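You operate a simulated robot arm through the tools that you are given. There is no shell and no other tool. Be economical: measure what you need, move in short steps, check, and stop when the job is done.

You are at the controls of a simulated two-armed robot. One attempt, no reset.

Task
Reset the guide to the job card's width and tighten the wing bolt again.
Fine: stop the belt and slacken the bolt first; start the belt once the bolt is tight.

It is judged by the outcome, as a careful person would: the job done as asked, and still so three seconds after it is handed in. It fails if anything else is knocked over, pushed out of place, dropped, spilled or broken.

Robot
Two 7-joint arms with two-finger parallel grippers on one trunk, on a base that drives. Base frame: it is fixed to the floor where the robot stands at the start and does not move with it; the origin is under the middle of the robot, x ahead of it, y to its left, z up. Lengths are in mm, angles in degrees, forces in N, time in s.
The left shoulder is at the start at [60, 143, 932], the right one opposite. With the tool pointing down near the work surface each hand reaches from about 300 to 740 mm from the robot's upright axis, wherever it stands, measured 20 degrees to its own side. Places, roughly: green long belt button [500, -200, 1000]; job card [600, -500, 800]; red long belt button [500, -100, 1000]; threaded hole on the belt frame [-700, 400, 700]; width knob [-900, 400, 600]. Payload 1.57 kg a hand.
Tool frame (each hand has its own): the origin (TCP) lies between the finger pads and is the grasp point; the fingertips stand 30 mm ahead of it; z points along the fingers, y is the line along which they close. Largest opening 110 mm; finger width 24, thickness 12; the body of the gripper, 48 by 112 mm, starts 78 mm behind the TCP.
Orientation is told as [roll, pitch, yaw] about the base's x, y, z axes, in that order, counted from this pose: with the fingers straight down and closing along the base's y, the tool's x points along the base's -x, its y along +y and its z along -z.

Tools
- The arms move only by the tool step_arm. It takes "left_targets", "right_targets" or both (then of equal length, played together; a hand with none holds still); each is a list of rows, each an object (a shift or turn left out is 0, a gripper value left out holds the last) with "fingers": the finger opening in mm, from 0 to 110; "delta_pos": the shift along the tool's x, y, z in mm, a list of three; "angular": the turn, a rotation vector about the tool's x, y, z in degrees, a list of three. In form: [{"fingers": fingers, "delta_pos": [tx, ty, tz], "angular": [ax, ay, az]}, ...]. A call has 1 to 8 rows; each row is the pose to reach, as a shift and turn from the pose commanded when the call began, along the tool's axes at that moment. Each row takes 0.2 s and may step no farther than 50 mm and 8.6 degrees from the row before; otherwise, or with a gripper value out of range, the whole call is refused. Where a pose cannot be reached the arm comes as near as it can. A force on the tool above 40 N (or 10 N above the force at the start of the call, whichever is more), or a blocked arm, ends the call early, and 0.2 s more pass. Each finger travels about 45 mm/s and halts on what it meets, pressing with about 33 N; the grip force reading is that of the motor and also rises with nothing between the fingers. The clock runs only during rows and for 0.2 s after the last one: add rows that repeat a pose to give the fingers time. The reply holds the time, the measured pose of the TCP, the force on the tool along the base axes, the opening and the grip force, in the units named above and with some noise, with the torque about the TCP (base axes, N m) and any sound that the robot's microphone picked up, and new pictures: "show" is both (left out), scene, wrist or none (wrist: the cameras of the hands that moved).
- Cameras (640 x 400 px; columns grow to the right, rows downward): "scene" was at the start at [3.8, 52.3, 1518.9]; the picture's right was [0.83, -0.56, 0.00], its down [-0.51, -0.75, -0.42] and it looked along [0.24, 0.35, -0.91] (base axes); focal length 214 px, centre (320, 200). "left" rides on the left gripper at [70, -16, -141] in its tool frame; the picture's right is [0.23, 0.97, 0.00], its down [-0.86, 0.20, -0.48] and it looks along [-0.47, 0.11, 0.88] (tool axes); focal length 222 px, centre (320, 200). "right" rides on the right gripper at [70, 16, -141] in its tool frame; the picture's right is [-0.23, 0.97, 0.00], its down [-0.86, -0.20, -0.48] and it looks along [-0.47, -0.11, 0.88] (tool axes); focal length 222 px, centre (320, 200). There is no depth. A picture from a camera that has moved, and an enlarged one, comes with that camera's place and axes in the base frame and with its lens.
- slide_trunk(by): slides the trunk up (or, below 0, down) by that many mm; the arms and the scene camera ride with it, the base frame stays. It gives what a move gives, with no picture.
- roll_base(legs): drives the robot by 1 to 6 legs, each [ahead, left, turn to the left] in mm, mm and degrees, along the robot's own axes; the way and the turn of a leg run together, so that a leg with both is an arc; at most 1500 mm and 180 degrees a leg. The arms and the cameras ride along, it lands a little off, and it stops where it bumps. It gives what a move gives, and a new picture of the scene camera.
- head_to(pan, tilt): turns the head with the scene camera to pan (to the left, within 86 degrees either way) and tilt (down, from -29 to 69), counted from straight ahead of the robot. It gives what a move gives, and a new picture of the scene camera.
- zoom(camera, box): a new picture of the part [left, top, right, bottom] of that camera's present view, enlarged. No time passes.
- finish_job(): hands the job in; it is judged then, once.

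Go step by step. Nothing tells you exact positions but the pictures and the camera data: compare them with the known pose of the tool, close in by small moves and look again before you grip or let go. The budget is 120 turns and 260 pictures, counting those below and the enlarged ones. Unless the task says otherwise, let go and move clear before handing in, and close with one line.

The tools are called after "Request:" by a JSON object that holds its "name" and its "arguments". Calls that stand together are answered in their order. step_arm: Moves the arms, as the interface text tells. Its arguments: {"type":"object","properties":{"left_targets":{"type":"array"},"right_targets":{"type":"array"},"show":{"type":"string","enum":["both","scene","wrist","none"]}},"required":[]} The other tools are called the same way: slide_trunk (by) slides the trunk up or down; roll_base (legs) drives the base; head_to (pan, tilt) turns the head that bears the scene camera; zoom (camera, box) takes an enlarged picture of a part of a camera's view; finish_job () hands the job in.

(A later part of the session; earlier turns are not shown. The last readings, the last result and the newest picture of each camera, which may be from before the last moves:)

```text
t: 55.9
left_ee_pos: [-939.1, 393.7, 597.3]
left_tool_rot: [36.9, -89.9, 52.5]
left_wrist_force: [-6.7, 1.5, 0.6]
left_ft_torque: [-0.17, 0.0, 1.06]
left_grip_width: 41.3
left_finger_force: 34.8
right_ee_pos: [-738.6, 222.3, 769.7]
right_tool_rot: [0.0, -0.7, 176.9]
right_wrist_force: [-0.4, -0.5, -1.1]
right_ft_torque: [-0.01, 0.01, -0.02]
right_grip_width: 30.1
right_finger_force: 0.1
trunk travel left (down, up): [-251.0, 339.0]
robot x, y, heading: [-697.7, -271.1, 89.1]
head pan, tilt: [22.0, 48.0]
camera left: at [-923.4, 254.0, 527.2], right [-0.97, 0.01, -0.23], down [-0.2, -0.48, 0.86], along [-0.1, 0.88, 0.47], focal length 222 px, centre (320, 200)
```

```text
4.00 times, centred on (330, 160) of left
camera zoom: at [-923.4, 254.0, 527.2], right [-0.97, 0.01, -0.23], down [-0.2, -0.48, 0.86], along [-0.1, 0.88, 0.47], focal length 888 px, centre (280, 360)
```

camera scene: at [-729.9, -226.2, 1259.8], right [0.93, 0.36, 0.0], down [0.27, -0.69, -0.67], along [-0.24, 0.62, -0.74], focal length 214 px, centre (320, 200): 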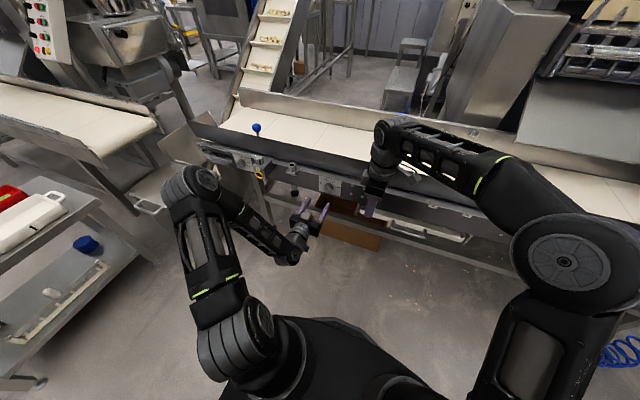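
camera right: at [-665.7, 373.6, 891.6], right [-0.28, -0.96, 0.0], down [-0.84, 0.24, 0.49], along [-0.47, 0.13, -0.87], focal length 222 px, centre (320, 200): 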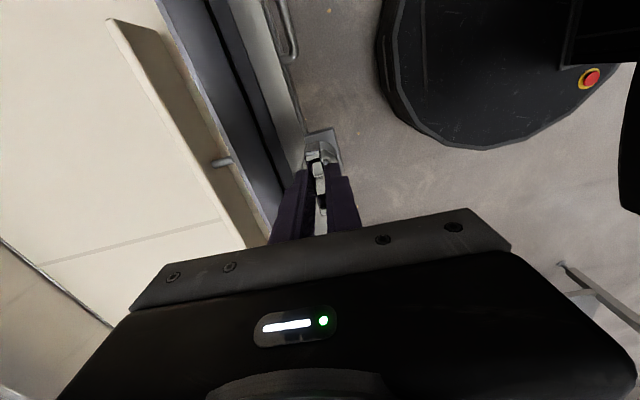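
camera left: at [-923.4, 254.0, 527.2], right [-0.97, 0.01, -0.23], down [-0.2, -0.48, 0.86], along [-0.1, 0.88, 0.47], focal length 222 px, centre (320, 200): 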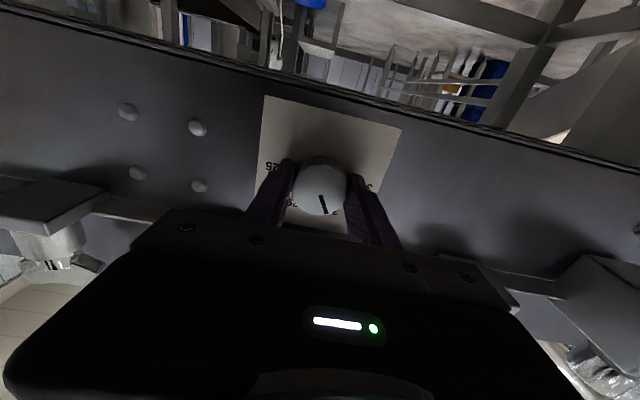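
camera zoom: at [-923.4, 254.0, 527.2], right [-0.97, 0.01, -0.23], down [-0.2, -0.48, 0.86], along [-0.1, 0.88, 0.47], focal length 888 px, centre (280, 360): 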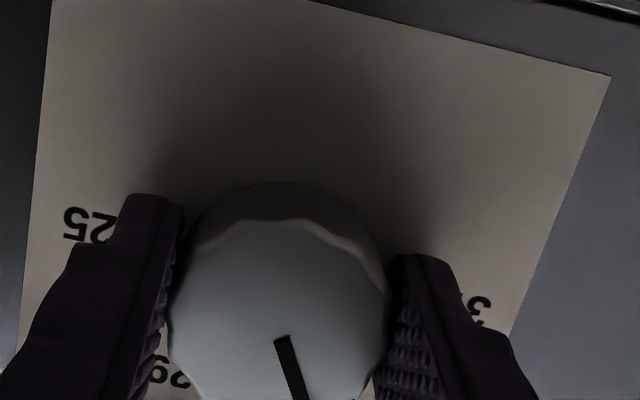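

Gripped at 41 mm. I turn −30° first and check that the pointer follows.

Request:
{"name": "step_arm", "arguments": {"left_targets": [{"angular": [0, 0, -7.5]}, {"angular": [0, 0, -15]}, {"angular": [0, 0, -22.5]}, {"angular": [0, 0, -30]}], "show": "wrist"}}

Request:
{"name": "zoom", "arguments": {"camera": "scene", "box": [290, 130, 370, 200]}}

```text
t: 56.9
left_ee_pos: [-937.4, 393.4, 597.4]
left_tool_rot: [-89.9, -59.9, 179.3]
left_wrist_force: [-8.2, 0.0, 2.1]
left_ft_torque: [0.08, -0.01, 1.28]
left_grip_width: 41.4
left_finger_force: 45.4
right_ee_pos: [-737.9, 221.3, 769.7]
right_tool_rot: [-0.1, -0.7, 176.9]
right_wrist_force: [-0.2, 0.4, -0.1]
right_ft_torque: [0.0, 0.03, 0.0]
right_grip_width: 30.0
right_finger_force: 0.1
trunk travel left (down, up): [-251.0, 339.0]
robot x, y, heading: [-701.2, -272.7, 89.4]
head pan, tilt: [22.0, 48.0]
camera left: at [-890.3, 253.6, 544.9], right [-0.73, 0.01, -0.68], down [-0.61, -0.47, 0.64], along [-0.32, 0.88, 0.35], focal length 222 px, centre (320, 200)
```

left: 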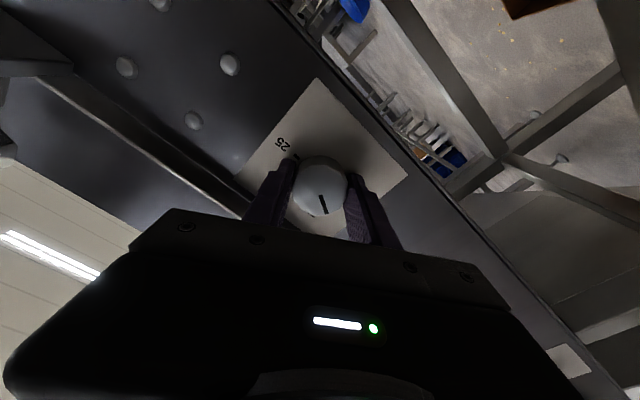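

```text
5.71 times, centred on (330, 165) of scene
camera zoom: at [-730.2, -226.6, 1259.9], right [0.93, 0.36, 0.0], down [0.27, -0.69, -0.67], along [-0.24, 0.62, -0.74], focal length 1226 px, centre (263, 400)
```

zoom: 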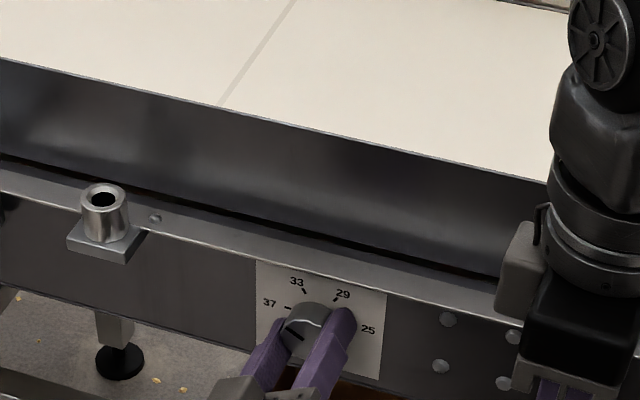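

The pointer follows the hand. I turn the remaining 30°.

Request:
{"name": "step_arm", "arguments": {"left_targets": [{"angular": [0, 0, -7.5]}, {"angular": [0, 0, -15]}, {"angular": [0, 0, -22.5]}, {"angular": [0, 0, -30]}, {"angular": [0, 0, -30]}], "show": "wrist"}}

Request:
{"name": "zoom", "arguments": {"camera": "left", "box": [250, 110, 410, 230]}}

Request:
{"name": "zoom", "arguments": {"camera": "scene", "box": [300, 165, 360, 210]}}

```text
t: 58.1
left_ee_pos: [-938.7, 394.5, 597.4]
left_tool_rot: [-90.0, -30.0, 179.3]
left_wrist_force: [-8.7, -0.5, 8.1]
left_ft_torque: [-0.32, 0.96, 0.79]
left_grip_width: 41.4
left_finger_force: 45.0
right_ee_pos: [-738.4, 221.3, 770.0]
right_tool_rot: [0.0, -0.7, 177.0]
right_wrist_force: [0.8, -0.7, 0.9]
right_ft_torque: [-0.03, 0.01, -0.04]
right_grip_width: 30.1
right_finger_force: 0.1
trunk travel left (down, up): [-251.0, 339.0]
robot x, y, heading: [-700.2, -274.5, 89.2]
head pan, tilt: [22.0, 48.0]
camera left: at [-870.5, 253.4, 576.5], right [-0.29, 0.0, -0.96], down [-0.85, -0.47, 0.25], along [-0.45, 0.88, 0.14], focal length 222 px, centre (320, 200)
```

left: 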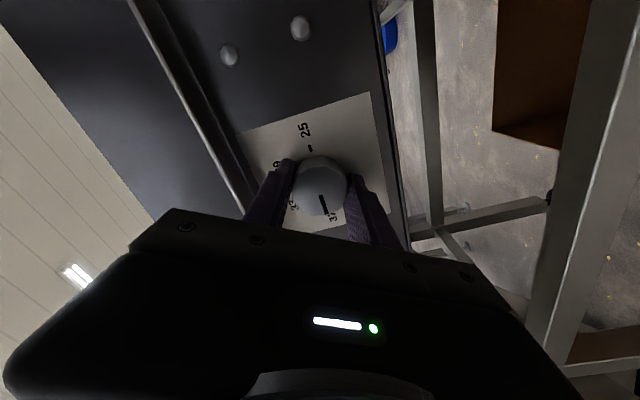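

```text
3.33 times, centred on (330, 170) of left
camera zoom: at [-870.5, 253.4, 576.5], right [-0.29, 0.0, -0.96], down [-0.85, -0.47, 0.25], along [-0.45, 0.88, 0.14], focal length 740 px, centre (287, 300)
```

zoom: 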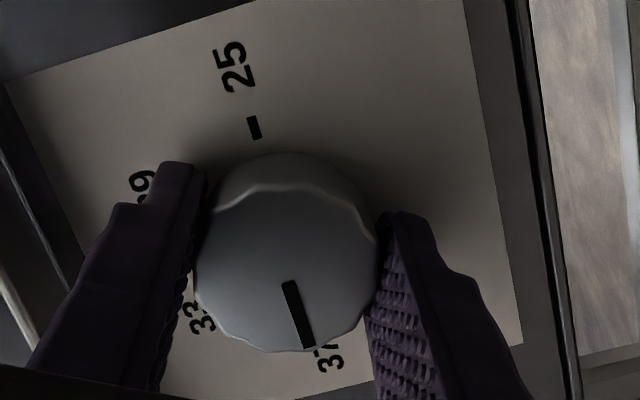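

```text
8.89 times, centred on (330, 188) of scene
camera zoom: at [-730.1, -226.9, 1259.9], right [0.93, 0.36, 0.0], down [0.27, -0.69, -0.67], along [-0.24, 0.62, -0.74], focal length 1906 px, centre (231, 311)
```

zoom: 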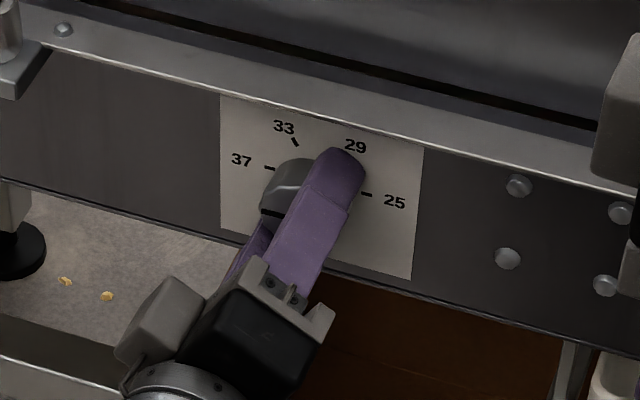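

The pointer is parallel to the 25–37 line and points at 37. I release, back out and check.

Request:
{"name": "step_arm", "arguments": {"left_targets": [{"fingers": 70}, {}, {}, {"delta_pos": [0, 0, -40]}, {"delta_pos": [0, 0, -85]}, {"delta_pos": [0, 0, -120]}], "show": "wrist"}}

Request:
{"name": "zoom", "arguments": {"camera": "scene", "box": [300, 165, 360, 210]}}

Request:
{"name": "zoom", "arguments": {"camera": "left", "box": [260, 80, 388, 190]}}

```text
t: 59.5
left_ee_pos: [-935.7, 274.9, 598.7]
left_tool_rot: [-89.9, -30.1, 179.3]
left_wrist_force: [-0.5, 0.0, -0.2]
left_ft_torque: [-0.02, 0.01, -0.01]
left_grip_width: 69.8
left_finger_force: 0.0
right_ee_pos: [-737.9, 221.9, 770.0]
right_tool_rot: [0.0, -0.7, 177.0]
right_wrist_force: [0.2, -0.3, 0.4]
right_ft_torque: [-0.01, -0.04, 0.02]
right_grip_width: 30.0
right_finger_force: 0.0
trunk travel left (down, up): [-251.0, 339.0]
robot x, y, heading: [-702.7, -273.3, 89.4]
head pan, tilt: [22.0, 48.0]
camera left: at [-869.1, 134.0, 577.6], right [-0.29, 0.0, -0.96], down [-0.85, -0.47, 0.26], along [-0.45, 0.88, 0.14], focal length 222 px, centre (320, 200)
```

left: 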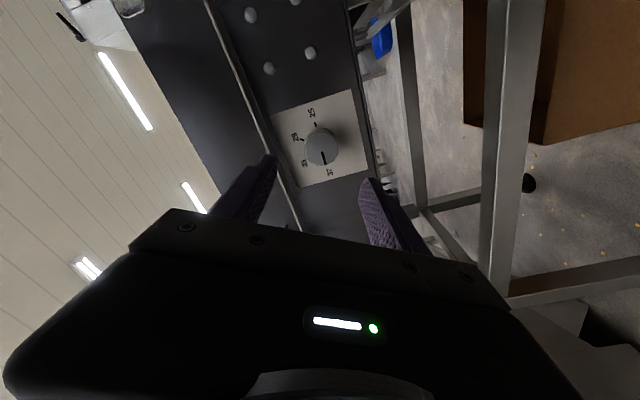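

```text
8.89 times, centred on (330, 188) of scene
camera zoom: at [-729.7, -226.3, 1259.9], right [0.93, 0.36, 0.0], down [0.27, -0.69, -0.67], along [-0.24, 0.62, -0.74], focal length 1906 px, centre (231, 311)
```

zoom: 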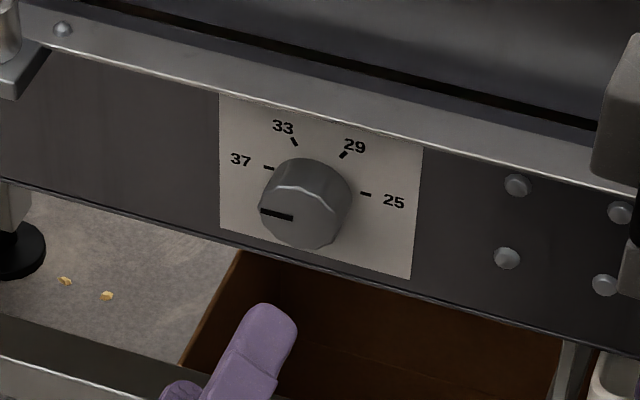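

```text
3.64 times, centred on (324, 135) of left
camera zoom: at [-869.1, 134.0, 577.6], right [-0.29, 0.0, -0.96], down [-0.85, -0.47, 0.26], along [-0.45, 0.88, 0.14], focal length 808 px, centre (306, 436)
```

zoom: 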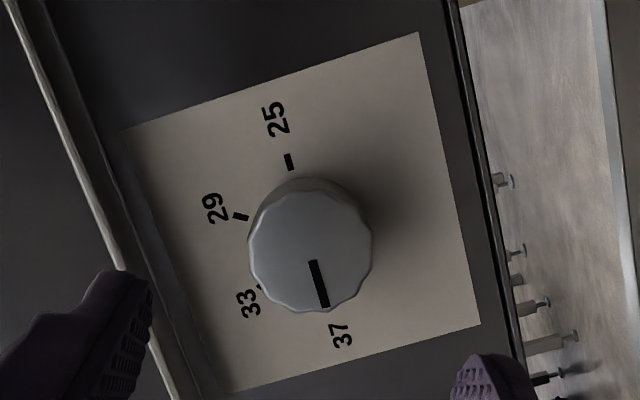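

The knob reads 37. Now I lift the left hand well clear (unwinding its roll), raise the trunk and drive back to the bolt.

Request:
{"name": "step_arm", "arguments": {"left_targets": [{"delta_pos": [-12, -22, 0], "angular": [0, 0, 7.5]}, {"delta_pos": [-25, -43, 0], "angular": [0, 0, 15]}, {"delta_pos": [-37, -65, 0], "angular": [0, 0, 22.5]}, {"delta_pos": [-50, -86, 0], "angular": [0, 0, 30]}, {"delta_pos": [-62, -108, 0], "angular": [0, 0, 37.5]}, {"delta_pos": [-75, -130, 0], "angular": [0, 0, 45]}, {"delta_pos": [-87, -151, 0], "angular": [0, 0, 52.5]}, {"delta_pos": [-100, -173, 0], "angular": [0, 0, 60]}], "show": "none"}}

Request:
{"name": "slide_trunk", "arguments": {"by": 80}}

Request:
{"name": "head_to", "arguments": {"pan": 5, "tilt": 42}}

```text
t: 61.3
left_ee_pos: [-941.8, 284.7, 797.8]
left_tool_rot: [59.0, -89.9, 30.3]
left_wrist_force: [0.1, 0.3, -0.7]
left_ft_torque: [-0.01, -0.05, 0.02]
left_grip_width: 70.1
left_finger_force: 0.0
left hand out of reach, approached as far as the arm can: row 6, 7, 8
right_ee_pos: [-737.0, 221.7, 769.4]
right_tool_rot: [-0.1, -0.8, 177.0]
right_wrist_force: [0.5, 0.0, 0.0]
right_ft_torque: [0.0, -0.04, -0.02]
right_grip_width: 29.7
right_finger_force: 0.0
trunk travel left (down, up): [-251.0, 339.0]
robot x, y, heading: [-704.1, -272.6, 89.3]
head pan, tilt: [22.0, 48.0]
```

```text
t: 62.5
left_ee_pos: [-942.0, 284.1, 877.0]
left_tool_rot: [24.3, -89.9, 65.1]
left_wrist_force: [-0.8, -0.1, 0.8]
left_ft_torque: [-0.02, 0.01, -0.01]
left_grip_width: 70.0
left_finger_force: 0.1
right_ee_pos: [-737.7, 222.3, 851.0]
right_tool_rot: [-0.1, -0.7, 176.8]
right_wrist_force: [1.2, -0.2, -0.2]
right_ft_torque: [0.01, 0.01, 0.0]
right_grip_width: 30.2
right_finger_force: 0.1
trunk travel left (down, up): [-331.0, 259.0]
robot x, y, heading: [-702.4, -272.8, 89.4]
head pan, tilt: [22.0, 48.0]
```

```text
t: 63.3
left_ee_pos: [-942.9, 284.1, 876.6]
left_tool_rot: [31.4, -89.9, 58.0]
left_wrist_force: [-0.9, 0.1, 0.2]
left_ft_torque: [-0.03, -0.01, 0.0]
left_grip_width: 69.9
left_finger_force: 0.0
right_ee_pos: [-737.2, 221.6, 849.5]
right_tool_rot: [-0.1, -0.8, 176.9]
right_wrist_force: [-0.1, 0.1, -0.4]
right_ft_torque: [-0.01, 0.01, -0.01]
right_grip_width: 30.0
right_finger_force: 0.0
trunk travel left (down, up): [-331.0, 259.0]
robot x, y, heading: [-698.7, -272.2, 89.4]
head pan, tilt: [5.0, 42.0]
camera scene: at [-707.5, -216.4, 1348.3], right [1.0, 0.08, 0.0], down [0.05, -0.67, -0.74], along [-0.06, 0.74, -0.67], focal length 214 px, centre (320, 200)
```

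scene: 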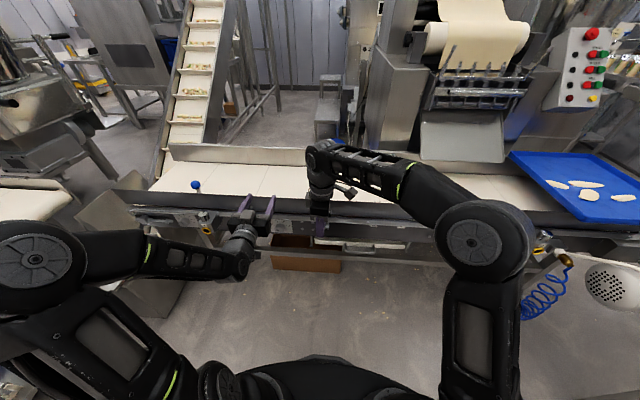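

Request:
{"name": "roll_base", "arguments": {"legs": [[172, 0, 0]]}}

Request:
{"name": "zoom", "arguments": {"camera": "scene", "box": [280, 210, 360, 280]}}

Request:
{"name": "zoom", "arguments": {"camera": "right", "box": [0, 0, 640, 400]}}

```text
t: 64.8
left_ee_pos: [-940.6, 458.5, 876.9]
left_tool_rot: [23.0, -89.9, 66.1]
left_wrist_force: [1.0, 0.0, 0.0]
left_ft_torque: [0.01, 0.0, 0.01]
left_grip_width: 70.1
left_finger_force: 0.1
right_ee_pos: [-737.1, 398.3, 849.2]
right_tool_rot: [-0.1, -0.8, 176.9]
right_wrist_force: [-0.1, 0.2, 0.5]
right_ft_torque: [-0.02, 0.0, 0.01]
right_grip_width: 29.8
right_finger_force: 0.0
trunk travel left (down, up): [-331.0, 259.0]
robot x, y, heading: [-696.9, -97.5, 89.6]
head pan, tilt: [5.0, 42.0]
camera scene: at [-705.6, -40.3, 1348.3], right [1.0, 0.08, 0.0], down [0.05, -0.67, -0.74], along [-0.06, 0.74, -0.67], focal length 214 px, centre (320, 200)
```

scene: 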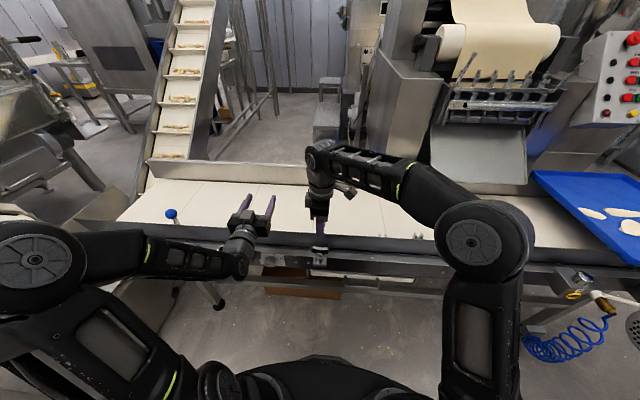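

```text
5.71 times, centred on (320, 245) of scene
camera zoom: at [-705.6, -40.3, 1348.3], right [1.0, 0.08, 0.0], down [0.05, -0.67, -0.74], along [-0.06, 0.74, -0.67], focal length 1226 px, centre (320, -57)
```

zoom: 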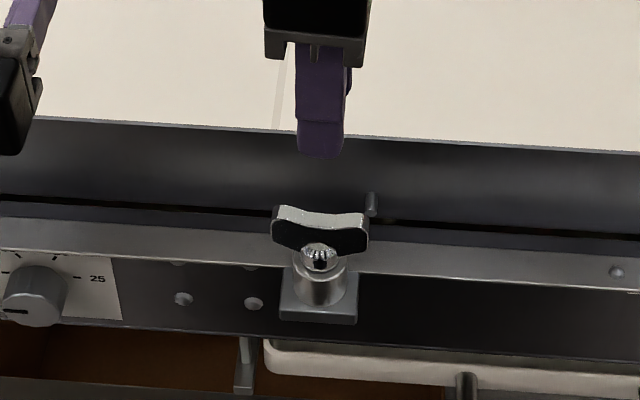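

```text
1.00 times, centred on (320, 200) of right (not enlarged: the box is as wide or as high as the picture)
camera zoom: at [-665.4, 377.6, 990.4], right [-0.28, -0.96, 0.0], down [-0.84, 0.24, 0.49], along [-0.47, 0.13, -0.87], focal length 222 px, centre (320, 200)
```

zoom: 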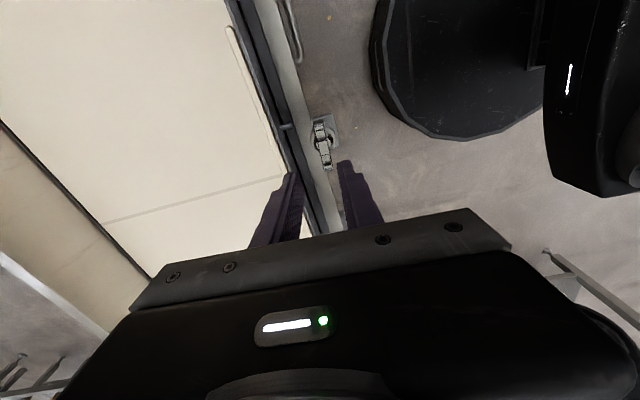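

The guide has moved toward its wide setting, the knob points at 37. Bolt wing at ≈[-738,393]; I lower the right hand onto it again.

Request:
{"name": "step_arm", "arguments": {"right_targets": [{"delta_pos": [0, 4.5, 40], "fingers": 32}, {"delta_pos": [0, 4.5, 70]}, {"delta_pos": [0, 4.5, 85]}, {"delta_pos": [0, 4.5, 99]}, {"delta_pos": [0, 4.5, 99]}], "show": "wrist"}}

Request:
{"name": "zoom", "arguments": {"camera": "right", "box": [240, 100, 400, 200]}}

```text
t: 66.0
left_ee_pos: [-940.6, 459.4, 878.1]
left_tool_rot: [31.9, -89.9, 57.5]
left_wrist_force: [0.7, -0.4, 1.4]
left_ft_torque: [0.01, 0.03, 0.01]
left_grip_width: 70.0
left_finger_force: 0.0
right_ee_pos: [-737.8, 391.9, 749.0]
right_tool_rot: [-0.1, -0.7, 177.0]
right_wrist_force: [-0.1, 0.2, 0.3]
right_ft_torque: [-0.01, 0.01, -0.03]
right_grip_width: 32.1
right_finger_force: 0.1
trunk travel left (down, up): [-331.0, 259.0]
robot x, y, heading: [-699.4, -97.6, 89.4]
head pan, tilt: [5.0, 42.0]
camera right: at [-667.3, 372.2, 890.1], right [-0.28, -0.96, 0.0], down [-0.84, 0.24, 0.49], along [-0.47, 0.14, -0.87], focal length 222 px, centre (320, 200)
```

right: 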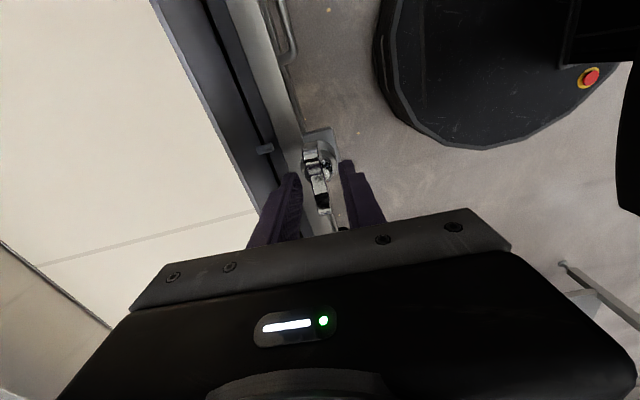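

```text
4.00 times, centred on (320, 150) of right
camera zoom: at [-667.3, 372.2, 890.1], right [-0.28, -0.96, 0.0], down [-0.84, 0.24, 0.49], along [-0.47, 0.14, -0.87], focal length 888 px, centre (320, 400)
```

zoom: 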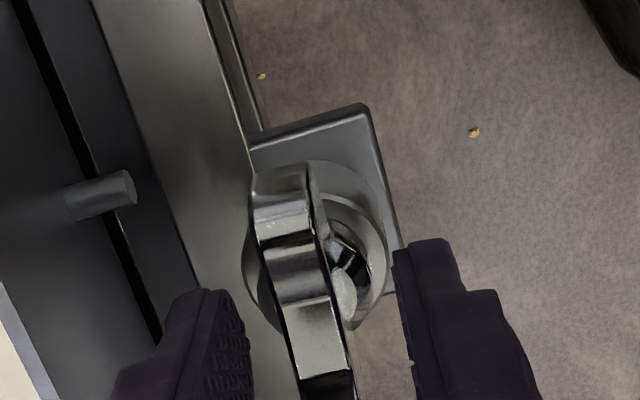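

Request:
{"name": "step_arm", "arguments": {"right_targets": [{"delta_pos": [0, -2, 0], "fingers": 0}, {"delta_pos": [0, -2, 0]}, {"delta_pos": [0, -2, 0]}], "show": "none"}}

Request:
{"name": "step_arm", "arguments": {"right_targets": [{"angular": [0, 0, 8]}, {"angular": [0, 0, 16]}, {"angular": [0, 0, 24]}, {"angular": [0, 0, 32]}, {"angular": [0, 0, 40]}, {"angular": [0, 0, 48]}, {"angular": [0, 0, 56]}, {"angular": [0, 0, 64]}], "show": "wrist"}}

```text
t: 66.8
left_ee_pos: [-939.4, 459.0, 877.8]
left_tool_rot: [51.9, -90.0, 37.5]
left_wrist_force: [0.4, -0.5, 0.1]
left_ft_torque: [-0.01, 0.01, -0.05]
left_grip_width: 70.0
left_finger_force: 0.0
right_ee_pos: [-738.9, 393.9, 749.5]
right_tool_rot: [0.1, -0.7, 177.0]
right_wrist_force: [-0.6, -7.8, -0.4]
right_ft_torque: [-0.18, 0.03, 0.0]
right_grip_width: 11.2
right_finger_force: 28.9
trunk travel left (down, up): [-331.0, 259.0]
robot x, y, heading: [-699.6, -95.4, 89.2]
head pan, tilt: [5.0, 42.0]
```

```text
t: 68.5
left_ee_pos: [-942.7, 457.7, 875.8]
left_tool_rot: [-2.3, -90.0, 91.7]
left_wrist_force: [-0.8, -0.5, -0.2]
left_ft_torque: [-0.03, 0.0, 0.02]
left_grip_width: 70.0
left_finger_force: 0.0
right_ee_pos: [-739.9, 393.4, 749.8]
right_tool_rot: [0.5, -0.2, 112.9]
right_wrist_force: [-9.0, -21.4, -16.2]
right_ft_torque: [-0.18, -0.04, 0.03]
right_grip_width: 11.2
right_finger_force: 29.0
trunk travel left (down, up): [-331.0, 259.0]
robot x, y, heading: [-698.6, -94.2, 89.6]
head pan, tilt: [5.0, 42.0]
camera right: at [-724.3, 322.9, 891.5], right [-0.99, -0.17, 0.01], down [-0.14, 0.87, 0.48], along [-0.09, 0.47, -0.88], focal length 222 px, centre (320, 200)
```

right: 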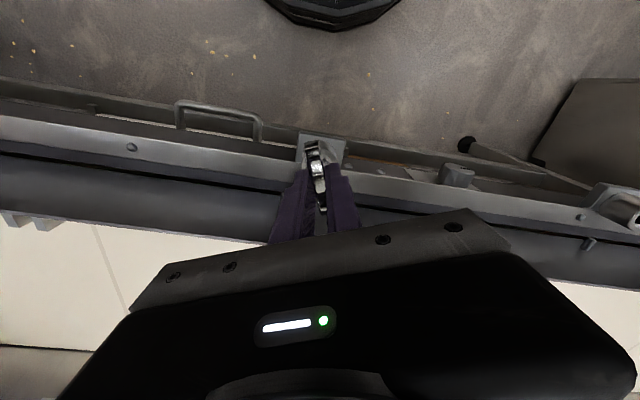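

Request:
{"name": "step_arm", "arguments": {"right_targets": [{"delta_pos": [1.5, 1.7, 1], "angular": [0, 0, 8]}, {"delta_pos": [1.5, 1.7, 1], "angular": [0, 0, 16]}, {"delta_pos": [1.5, 1.7, 1], "angular": [0, 0, 24]}, {"delta_pos": [1.5, 1.7, 1], "angular": [0, 0, 32]}, {"delta_pos": [1.5, 1.7, 1.2], "angular": [0, 0, 40]}, {"delta_pos": [1.5, 1.7, 1.2], "angular": [0, 0, 48]}, {"delta_pos": [1.5, 1.7, 1.2], "angular": [0, 0, 56]}, {"delta_pos": [1.5, 1.7, 1.3], "angular": [0, 0, 64]}], "show": "wrist"}}

```text
t: 70.3
left_ee_pos: [-940.6, 459.1, 876.7]
left_tool_rot: [7.5, -89.9, 81.8]
left_wrist_force: [0.2, 0.0, -0.3]
left_ft_torque: [0.03, 0.0, 0.03]
left_grip_width: 70.4
left_finger_force: 0.1
right_ee_pos: [-738.6, 392.4, 749.6]
right_tool_rot: [0.6, 0.5, 48.7]
right_wrist_force: [-4.3, -6.7, -11.9]
right_ft_torque: [0.05, -0.42, 0.0]
right_grip_width: 11.1
right_finger_force: 28.9
trunk travel left (down, up): [-331.0, 259.0]
robot x, y, heading: [-697.9, -96.4, 89.2]
head pan, tilt: [5.0, 42.0]
camera right: at [-794.6, 351.8, 891.9], right [-0.58, 0.81, 0.01], down [0.72, 0.51, 0.47], along [0.38, 0.28, -0.88], focal length 222 px, centre (320, 200)
```

right: 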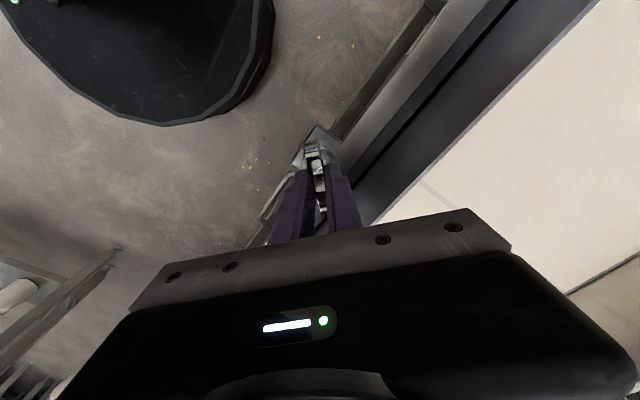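

Request:
{"name": "step_arm", "arguments": {"right_targets": [{"delta_pos": [0, 0, 0.5], "angular": [0, 0, 8]}, {"delta_pos": [0, 0, 0.5], "angular": [0, 0, 16]}, {"delta_pos": [0, 0, 0.7], "angular": [0, 0, 24]}, {"delta_pos": [0, 0, 0.8], "angular": [0, 0, 32]}, {"delta_pos": [0, 0, 1], "angular": [0, 0, 40]}, {"delta_pos": [0, 0, 1], "angular": [0, 0, 47]}], "show": "wrist"}}

```text
t: 71.8
left_ee_pos: [-940.4, 458.8, 877.3]
left_tool_rot: [31.1, -90.0, 58.3]
left_wrist_force: [0.6, -0.1, 0.5]
left_ft_torque: [0.02, 0.01, -0.01]
left_grip_width: 69.8
left_finger_force: 0.0
right_ee_pos: [-738.3, 393.5, 748.7]
right_tool_rot: [0.2, 0.6, 1.8]
right_wrist_force: [2.9, -1.5, -3.0]
right_ft_torque: [-0.06, -0.71, 0.01]
right_grip_width: 11.4
right_finger_force: 28.1
trunk travel left (down, up): [-331.0, 259.0]
robot x, y, heading: [-697.3, -95.0, 89.5]
head pan, tilt: [5.0, 42.0]
camera right: at [-806.5, 407.3, 891.2], right [0.2, 0.98, 0.0], down [0.87, -0.17, 0.47], along [0.46, -0.09, -0.88], focal length 222 px, centre (320, 200)
```

right: 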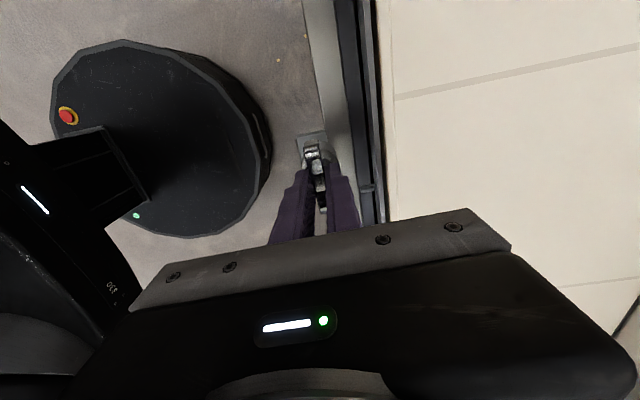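

Back at the start angle with no torque yet; I tighten further until it resists.

Request:
{"name": "step_arm", "arguments": {"right_targets": [{"angular": [0, 0, 6]}, {"angular": [0, 0, 12]}, {"angular": [0, 0, 18]}, {"angular": [0, 0, 24]}], "show": "wrist"}}

Request:
{"name": "zoom", "arguments": {"camera": "right", "box": [240, 100, 400, 200]}}

```text
t: 72.8
left_ee_pos: [-939.6, 459.2, 875.7]
left_tool_rot: [31.1, -89.8, 58.3]
left_wrist_force: [0.1, -0.5, -0.2]
left_ft_torque: [0.0, -0.02, 0.0]
left_grip_width: 69.8
left_finger_force: 0.0
right_ee_pos: [-738.8, 393.5, 748.3]
right_tool_rot: [-0.1, 0.8, -22.1]
right_wrist_force: [3.7, 0.6, -2.3]
right_ft_torque: [0.05, -0.16, 0.02]
right_grip_width: 11.3
right_finger_force: 28.8
trunk travel left (down, up): [-331.0, 259.0]
robot x, y, heading: [-701.4, -96.2, 89.4]
head pan, tilt: [5.0, 42.0]
camera right: at [-794.8, 434.6, 890.8], right [0.58, 0.82, -0.01], down [0.72, -0.51, 0.47], along [0.38, -0.27, -0.88], focal length 222 px, centre (320, 200)
```

right: 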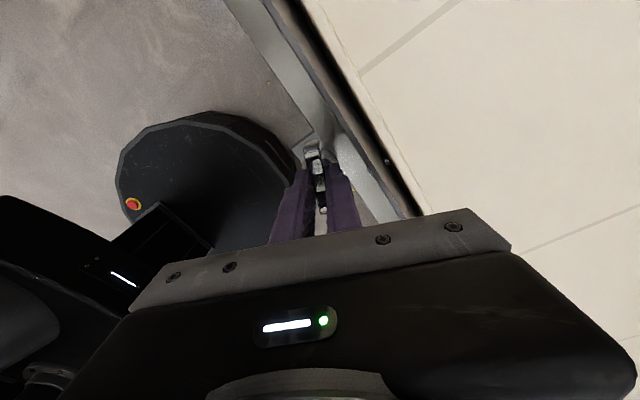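

```text
4.00 times, centred on (320, 150) of right
camera zoom: at [-794.8, 434.6, 890.8], right [0.58, 0.82, -0.01], down [0.72, -0.51, 0.47], along [0.38, -0.27, -0.88], focal length 888 px, centre (320, 400)
```

zoom: 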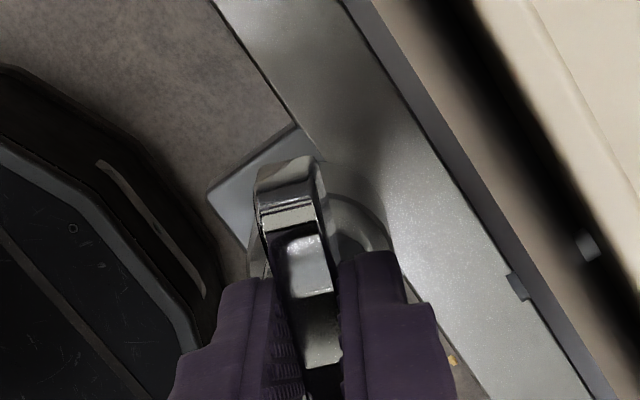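

Still free and following the hand. I keep tightening.

Request:
{"name": "step_arm", "arguments": {"right_targets": [{"angular": [0, 0, 6]}, {"angular": [0, 0, 12]}, {"angular": [0, 0, 18]}, {"angular": [0, 0, 24]}, {"angular": [0, 0, 30]}, {"angular": [0, 0, 36]}, {"angular": [0, 0, 42]}, {"angular": [0, 0, 48]}], "show": "wrist"}}

Request:
{"name": "zoom", "arguments": {"camera": "scene", "box": [280, 210, 360, 280]}}

```text
t: 74.5
left_ee_pos: [-940.6, 459.7, 877.7]
left_tool_rot: [27.6, -89.9, 61.6]
left_wrist_force: [-1.1, 0.6, -0.5]
left_ft_torque: [-0.02, 0.0, 0.02]
left_grip_width: 70.1
left_finger_force: 0.1
right_ee_pos: [-738.6, 394.7, 748.4]
right_tool_rot: [-0.6, 0.3, -70.2]
right_wrist_force: [2.5, 0.9, -7.2]
right_ft_torque: [0.65, -0.2, 0.06]
right_grip_width: 11.5
right_finger_force: 29.1
trunk travel left (down, up): [-331.0, 259.0]
robot x, y, heading: [-697.8, -96.9, 89.5]
head pan, tilt: [5.0, 42.0]
camera right: at [-744.8, 464.5, 889.9], right [0.99, 0.12, -0.01], down [0.11, -0.87, 0.48], along [0.05, -0.47, -0.88], focal length 222 px, centre (320, 200)
```

right: 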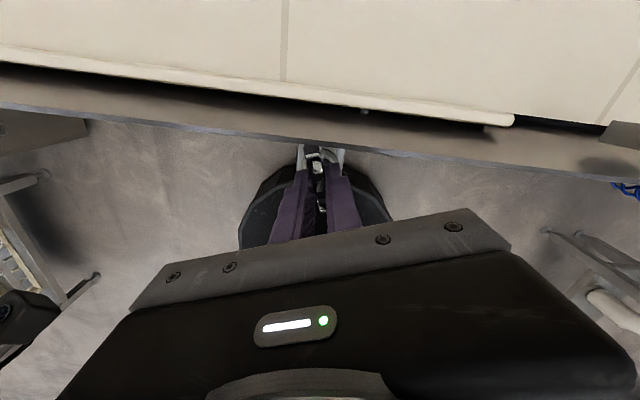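

```text
5.71 times, centred on (320, 245) of scene
camera zoom: at [-705.3, -40.1, 1348.3], right [1.0, 0.08, 0.0], down [0.05, -0.67, -0.74], along [-0.06, 0.74, -0.67], focal length 1226 px, centre (320, -57)
```

zoom: 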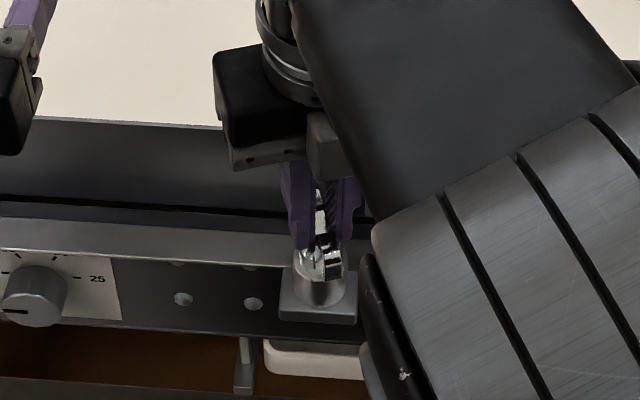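

Request:
{"name": "step_arm", "arguments": {"right_targets": [{"delta_pos": [0, 0, 0.4], "angular": [0, 0, 6]}, {"delta_pos": [0, 0, 0.4], "angular": [0, 0, 12]}, {"delta_pos": [0, 0, 0.4], "angular": [0, 0, 18]}, {"delta_pos": [0, 0, 0.5], "angular": [0, 0, 24]}, {"delta_pos": [0, 0, 0.5], "angular": [0, 0, 30]}, {"delta_pos": [0, 0, 0.5], "angular": [0, 0, 36]}], "show": "wrist"}}

```text
t: 75.6
left_ee_pos: [-943.0, 458.8, 877.4]
left_tool_rot: [40.4, -89.9, 49.0]
left_wrist_force: [-0.1, -1.0, -0.4]
left_ft_torque: [0.06, 0.01, 0.01]
left_grip_width: 70.1
left_finger_force: 0.0
right_ee_pos: [-739.1, 390.6, 746.1]
right_tool_rot: [-2.1, 1.0, -93.8]
right_wrist_force: [-4.2, 1.3, -0.1]
right_ft_torque: [-0.15, -0.38, 0.11]
right_grip_width: 11.9
right_finger_force: 28.5
right hand out of reach, approached as far as the arm can: row 4, 5
trunk travel left (down, up): [-331.0, 259.0]
robot x, y, heading: [-698.9, -96.8, 89.4]
head pan, tilt: [5.0, 42.0]
stopped in row 5 (right hand): the force on the tool passed its limit at 50 N (the readings are from after the stop); the commanded pose is now the measured one
camera right: at [-712.0, 456.9, 888.6], right [0.96, -0.29, -0.04], down [-0.24, -0.85, 0.47], along [-0.17, -0.44, -0.88], focal length 222 px, centre (320, 200)
```

right: 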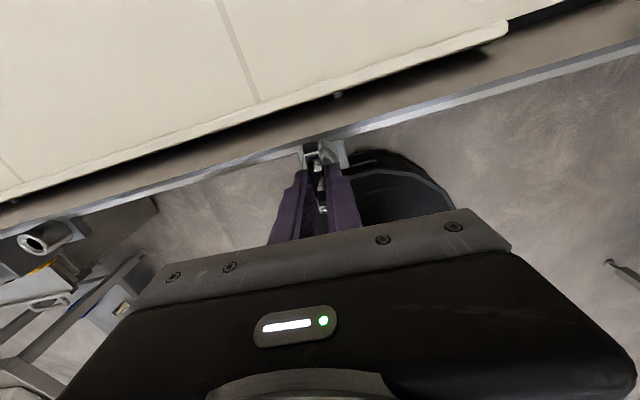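

The wrist's limit is reached at −94° and the bolt isn't firm yet. I release, lift, and unwind 180° for a new grip.

Request:
{"name": "step_arm", "arguments": {"right_targets": [{"fingers": 36}, {"delta_pos": [0, 0, -5]}, {"delta_pos": [0, 0, -30]}, {"delta_pos": [0, 0, -45], "angular": [0, 0, -8.5]}, {"delta_pos": [0, 0, -45], "angular": [0, 0, -17]}, {"delta_pos": [0, 0, -45], "angular": [0, 0, -25.5]}, {"delta_pos": [0, 0, -45], "angular": [0, 0, -34]}, {"delta_pos": [0, 0, -45], "angular": [0, 0, -42.5]}], "show": "none"}}

Request:
{"name": "step_arm", "arguments": {"right_targets": [{"angular": [0, 0, -8.5]}, {"angular": [0, 0, -17]}, {"angular": [0, 0, -25.5]}, {"angular": [0, 0, -34]}, {"angular": [0, 0, -42.5]}, {"angular": [0, 0, -51]}, {"angular": [0, 0, -59.5]}, {"angular": [0, 0, -68]}], "show": "none"}}

Request:
{"name": "step_arm", "arguments": {"right_targets": [{"angular": [0, 0, -8.5]}, {"angular": [0, 0, -17]}, {"angular": [0, 0, -25.5]}, {"angular": [0, 0, -34]}, {"angular": [0, 0, -42.5]}, {"angular": [0, 0, -51]}, {"angular": [0, 0, -59.5]}, {"angular": [0, 0, -68]}], "show": "wrist"}}

Request:
{"name": "zoom", "arguments": {"camera": "scene", "box": [280, 210, 360, 280]}}

```text
t: 77.4
left_ee_pos: [-942.5, 458.4, 877.8]
left_tool_rot: [29.7, -89.9, 59.8]
left_wrist_force: [0.1, -0.5, -0.7]
left_ft_torque: [0.0, 0.01, 0.02]
left_grip_width: 70.1
left_finger_force: 0.1
right_ee_pos: [-735.4, 390.3, 791.6]
right_tool_rot: [-0.7, 1.9, -51.3]
right_wrist_force: [0.6, 0.4, 0.0]
right_ft_torque: [-0.02, 0.01, -0.02]
right_grip_width: 36.0
right_finger_force: 0.1
right hand out of reach, approached as far as the arm can: row 3
trunk travel left (down, up): [-331.0, 259.0]
robot x, y, heading: [-697.4, -96.3, 89.1]
head pan, tilt: [5.0, 42.0]
```

```text
t: 79.2
left_ee_pos: [-942.9, 458.6, 876.5]
left_tool_rot: [32.3, -89.9, 57.2]
left_wrist_force: [0.4, -0.3, 0.8]
left_ft_torque: [-0.05, -0.03, -0.02]
left_grip_width: 70.0
left_finger_force: 0.1
right_ee_pos: [-735.4, 390.0, 791.7]
right_tool_rot: [1.8, 1.5, 16.8]
right_wrist_force: [-0.8, 0.5, -0.3]
right_ft_torque: [-0.01, 0.01, 0.0]
right_grip_width: 36.1
right_finger_force: 0.0
trunk travel left (down, up): [-331.0, 259.0]
robot x, y, heading: [-696.6, -95.1, 89.3]
head pan, tilt: [5.0, 42.0]
```

```text
t: 81.0
left_ee_pos: [-942.9, 458.8, 876.7]
left_tool_rot: [29.5, -89.9, 59.9]
left_wrist_force: [-0.2, 0.4, -1.0]
left_ft_torque: [0.0, 0.03, -0.03]
left_grip_width: 70.1
left_finger_force: 0.1
right_ee_pos: [-735.8, 391.1, 789.5]
right_tool_rot: [2.0, -0.9, 84.7]
right_wrist_force: [-0.6, -0.8, -0.1]
right_ft_torque: [0.02, 0.01, 0.03]
right_grip_width: 36.0
right_finger_force: 0.0
trunk travel left (down, up): [-331.0, 259.0]
robot x, y, heading: [-695.8, -95.6, 89.6]
head pan, tilt: [5.0, 42.0]
camera right: at [-752.7, 319.6, 931.5], right [-0.95, 0.32, 0.04], down [0.29, 0.82, 0.48], along [0.12, 0.47, -0.87], focal length 222 px, centre (320, 200)
```

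right: 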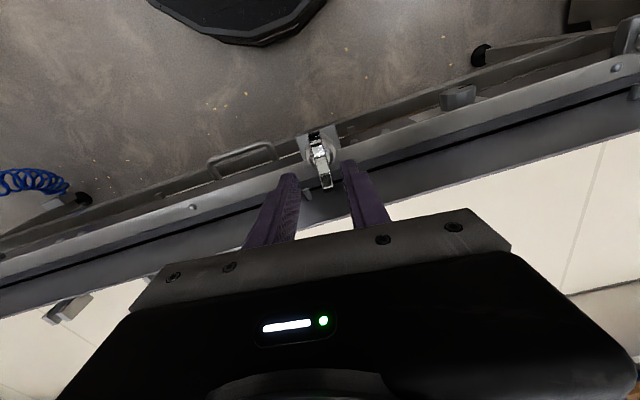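

```text
5.71 times, centred on (320, 245) of scene
camera zoom: at [-705.9, -40.5, 1348.3], right [1.0, 0.08, 0.0], down [0.05, -0.67, -0.74], along [-0.06, 0.74, -0.67], focal length 1226 px, centre (320, -57)
```

zoom: 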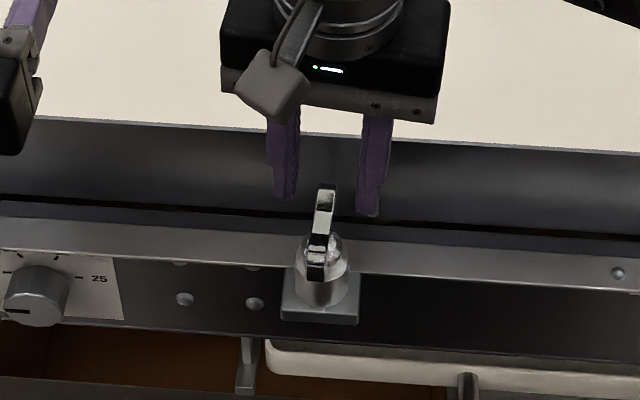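

The wing now lies along y. I straighten the tool, lower onto the wing again and grip.

Request:
{"name": "step_arm", "arguments": {"right_targets": [{"delta_pos": [-2.1, 1.1, 15], "angular": [2, 0.9, 0]}, {"delta_pos": [-2.1, 1.1, 30], "angular": [2, 0.9, 0]}, {"delta_pos": [-2.1, 1.1, 41], "angular": [2, 0.9, 0]}, {"delta_pos": [-2.1, 1.1, 41], "angular": [2, 0.9, 0], "fingers": 0}, {"delta_pos": [-2.1, 1.1, 41], "angular": [2, 0.9, 0]}, {"delta_pos": [-2.1, 1.1, 41], "angular": [2, 0.9, 0]}, {"delta_pos": [-2.1, 1.1, 41], "angular": [2, 0.9, 0]}], "show": "wrist"}}

Request:
{"name": "zoom", "arguments": {"camera": "scene", "box": [280, 210, 360, 280]}}

```text
t: 82.6
left_ee_pos: [-943.2, 460.0, 876.6]
left_tool_rot: [-4.5, -89.9, 93.9]
left_wrist_force: [0.5, -0.1, 0.3]
left_ft_torque: [0.02, 0.0, 0.02]
left_grip_width: 70.1
left_finger_force: 0.0
right_ee_pos: [-737.4, 393.1, 750.7]
right_tool_rot: [0.1, 0.0, 84.8]
right_wrist_force: [-9.2, 2.5, -1.1]
right_ft_torque: [0.12, 0.21, 0.21]
right_grip_width: 11.2
right_finger_force: 28.3
trunk travel left (down, up): [-331.0, 259.0]
robot x, y, heading: [-696.0, -98.8, 89.4]
head pan, tilt: [5.0, 42.0]
camera right: at [-760.9, 325.2, 891.9], right [-0.95, 0.32, 0.0], down [0.28, 0.83, 0.48], along [0.15, 0.45, -0.88], focal length 222 px, centre (320, 200)
```

right: 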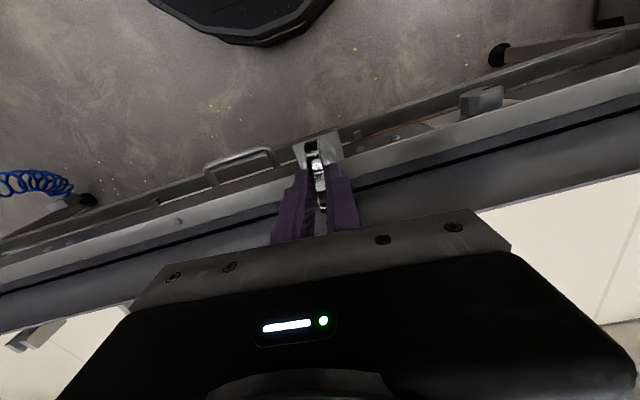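

```text
5.71 times, centred on (320, 245) of scene
camera zoom: at [-706.9, -40.2, 1348.3], right [1.0, 0.08, 0.0], down [0.05, -0.67, -0.74], along [-0.06, 0.74, -0.67], focal length 1226 px, centre (320, -57)
```

zoom: 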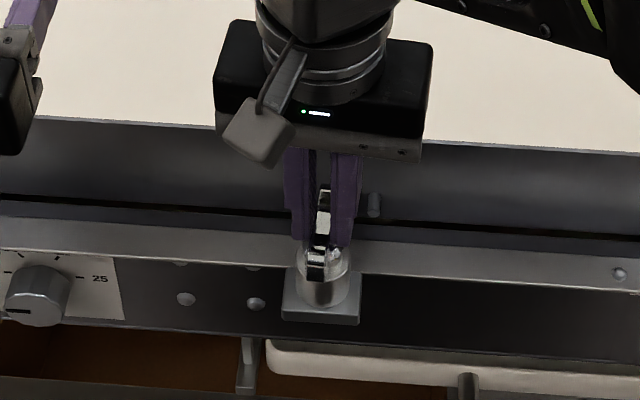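

Request:
{"name": "step_arm", "arguments": {"right_targets": [{"angular": [0, 0, 7]}, {"angular": [0, 0, 14]}, {"angular": [0, 0, 21]}, {"angular": [0, 0, 28]}, {"angular": [0, 0, 35]}, {"angular": [0, 0, 42]}, {"delta_pos": [0, 0, 0.3], "angular": [0, 0, 49]}, {"delta_pos": [0, 0, 0.4], "angular": [0, 0, 56]}], "show": "wrist"}}

Request:
{"name": "zoom", "arguments": {"camera": "right", "box": [240, 100, 400, 200]}}

```text
t: 84.4
left_ee_pos: [-943.4, 459.6, 876.2]
left_tool_rot: [-19.0, -90.0, 108.5]
left_wrist_force: [0.5, 0.3, 0.2]
left_ft_torque: [0.01, 0.01, 0.0]
left_grip_width: 69.8
left_finger_force: 0.1
right_ee_pos: [-739.5, 393.6, 750.4]
right_tool_rot: [0.0, -0.1, 28.6]
right_wrist_force: [-14.1, -0.1, 3.0]
right_ft_torque: [-0.04, 0.4, 0.36]
right_grip_width: 11.1
right_finger_force: 28.6
trunk travel left (down, up): [-331.0, 259.0]
robot x, y, heading: [-697.2, -95.5, 89.3]
head pan, tilt: [5.0, 42.0]
camera right: at [-807.6, 374.2, 892.0], right [-0.27, 0.96, 0.0], down [0.85, 0.23, 0.48], along [0.46, 0.13, -0.88], focal length 222 px, centre (320, 200)
```

right: 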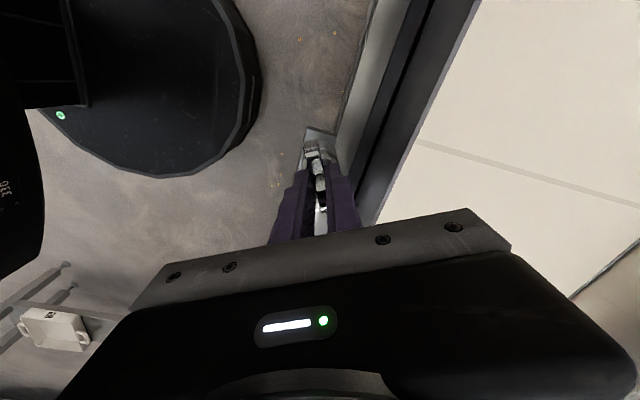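

```text
4.00 times, centred on (320, 150) of right
camera zoom: at [-807.6, 374.2, 892.0], right [-0.27, 0.96, 0.0], down [0.85, 0.23, 0.48], along [0.46, 0.13, -0.88], focal length 888 px, centre (320, 400)
```

zoom: 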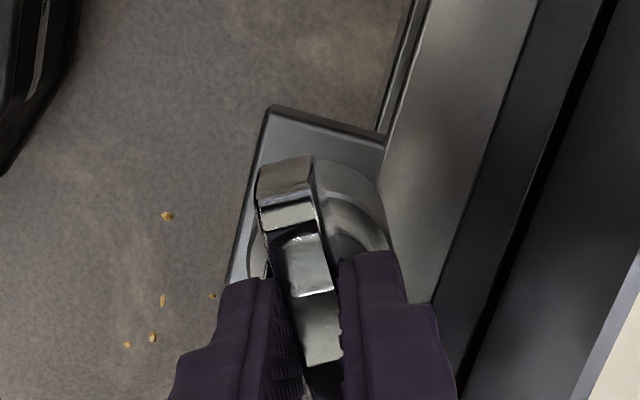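

Resistance torque is now building (0.36 N m). I continue tightening.

Request:
{"name": "step_arm", "arguments": {"right_targets": [{"angular": [0, 0, 7]}, {"angular": [0, 0, 14]}, {"angular": [0, 0, 21]}, {"angular": [0, 0, 28]}, {"angular": [0, 0, 35]}, {"angular": [0, 0, 42]}], "show": "wrist"}}

Request:
{"name": "zoom", "arguments": {"camera": "right", "box": [240, 100, 400, 200]}}

```text
t: 85.8
left_ee_pos: [-942.5, 458.4, 876.6]
left_tool_rot: [-28.8, -89.9, 118.1]
left_wrist_force: [1.0, -0.3, -0.9]
left_ft_torque: [0.01, 0.01, 0.04]
left_grip_width: 70.0
left_finger_force: 0.1
right_ee_pos: [-739.6, 393.1, 750.6]
right_tool_rot: [0.2, 0.1, -13.5]
right_wrist_force: [-15.8, 6.2, 8.6]
right_ft_torque: [0.05, 0.07, 0.48]
right_grip_width: 11.0
right_finger_force: 28.5
trunk travel left (down, up): [-331.0, 259.0]
robot x, y, heading: [-700.1, -94.2, 89.6]
head pan, tilt: [5.0, 42.0]
camera right: at [-802.5, 425.4, 892.0], right [0.45, 0.89, 0.0], down [0.79, -0.39, 0.48], along [0.43, -0.21, -0.88], focal length 222 px, centre (320, 200)
```

right: 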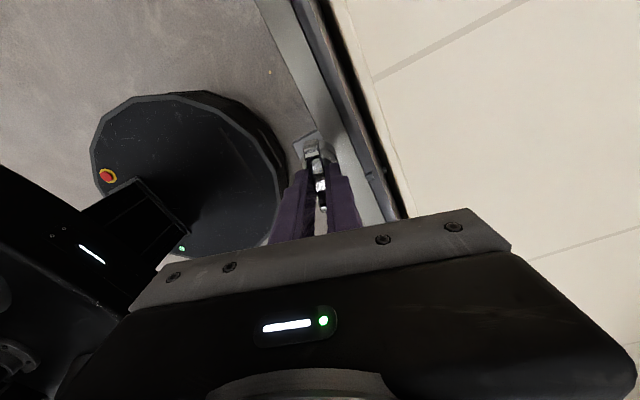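

```text
4.00 times, centred on (320, 150) of right
camera zoom: at [-802.5, 425.4, 892.0], right [0.45, 0.89, 0.0], down [0.79, -0.39, 0.48], along [0.43, -0.21, -0.88], focal length 888 px, centre (320, 400)
```

zoom: 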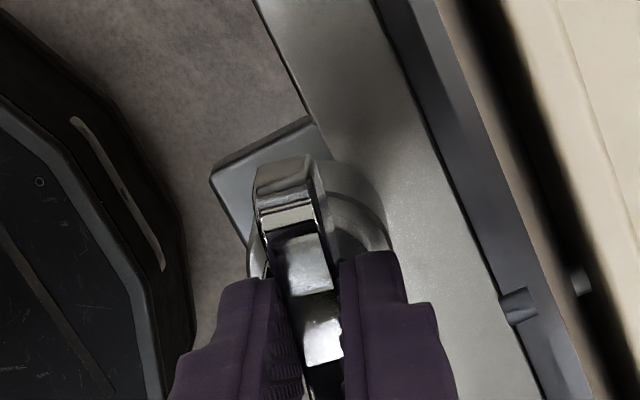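

Request:
{"name": "step_arm", "arguments": {"right_targets": [{"delta_pos": [1, 0, 0], "angular": [0, 0, 7]}, {"delta_pos": [1, 0, 0], "angular": [0, 0, 14]}, {"delta_pos": [1, 0, 0], "angular": [0, 0, 21]}, {"delta_pos": [1, 0, 0], "angular": [0, 0, 28]}, {"delta_pos": [1, 0, 0], "angular": [0, 0, 35]}, {"delta_pos": [1, 0, 0], "angular": [0, 0, 42]}, {"delta_pos": [1, 0, 0], "angular": [0, 0, 49]}, {"delta_pos": [1, 0, 0], "angular": [0, 0, 56]}], "show": "wrist"}}

Request:
{"name": "zoom", "arguments": {"camera": "right", "box": [240, 100, 400, 200]}}

```text
t: 87.6
left_ee_pos: [-941.8, 459.0, 876.9]
left_tool_rot: [4.4, -90.0, 84.9]
left_wrist_force: [0.4, 0.0, -0.5]
left_ft_torque: [-0.01, 0.04, 0.02]
left_grip_width: 69.8
left_finger_force: 0.0
right_ee_pos: [-738.8, 394.3, 750.2]
right_tool_rot: [-0.1, 0.1, -69.6]
right_wrist_force: [-7.7, 4.6, 14.6]
right_ft_torque: [0.12, 0.14, 0.61]
right_grip_width: 11.8
right_finger_force: 29.0
trunk travel left (down, up): [-331.0, 259.0]
robot x, y, heading: [-699.2, -93.7, 89.3]
head pan, tilt: [5.0, 42.0]
camera right: at [-747.6, 464.5, 891.9], right [0.99, 0.13, 0.0], down [0.11, -0.87, 0.48], along [0.06, -0.47, -0.88], focal length 222 px, centre (320, 200)
```

right: 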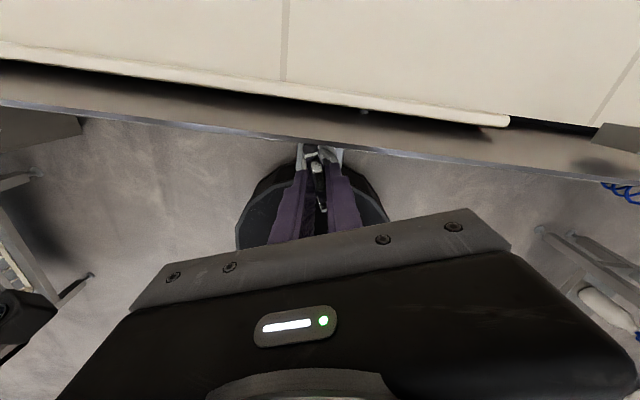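

```text
4.00 times, centred on (320, 150) of right
camera zoom: at [-747.6, 464.5, 891.9], right [0.99, 0.13, 0.0], down [0.11, -0.87, 0.48], along [0.06, -0.47, -0.88], focal length 888 px, centre (320, 400)
```

zoom: 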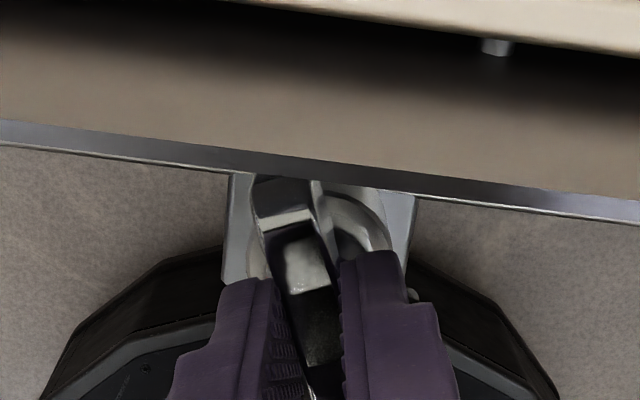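

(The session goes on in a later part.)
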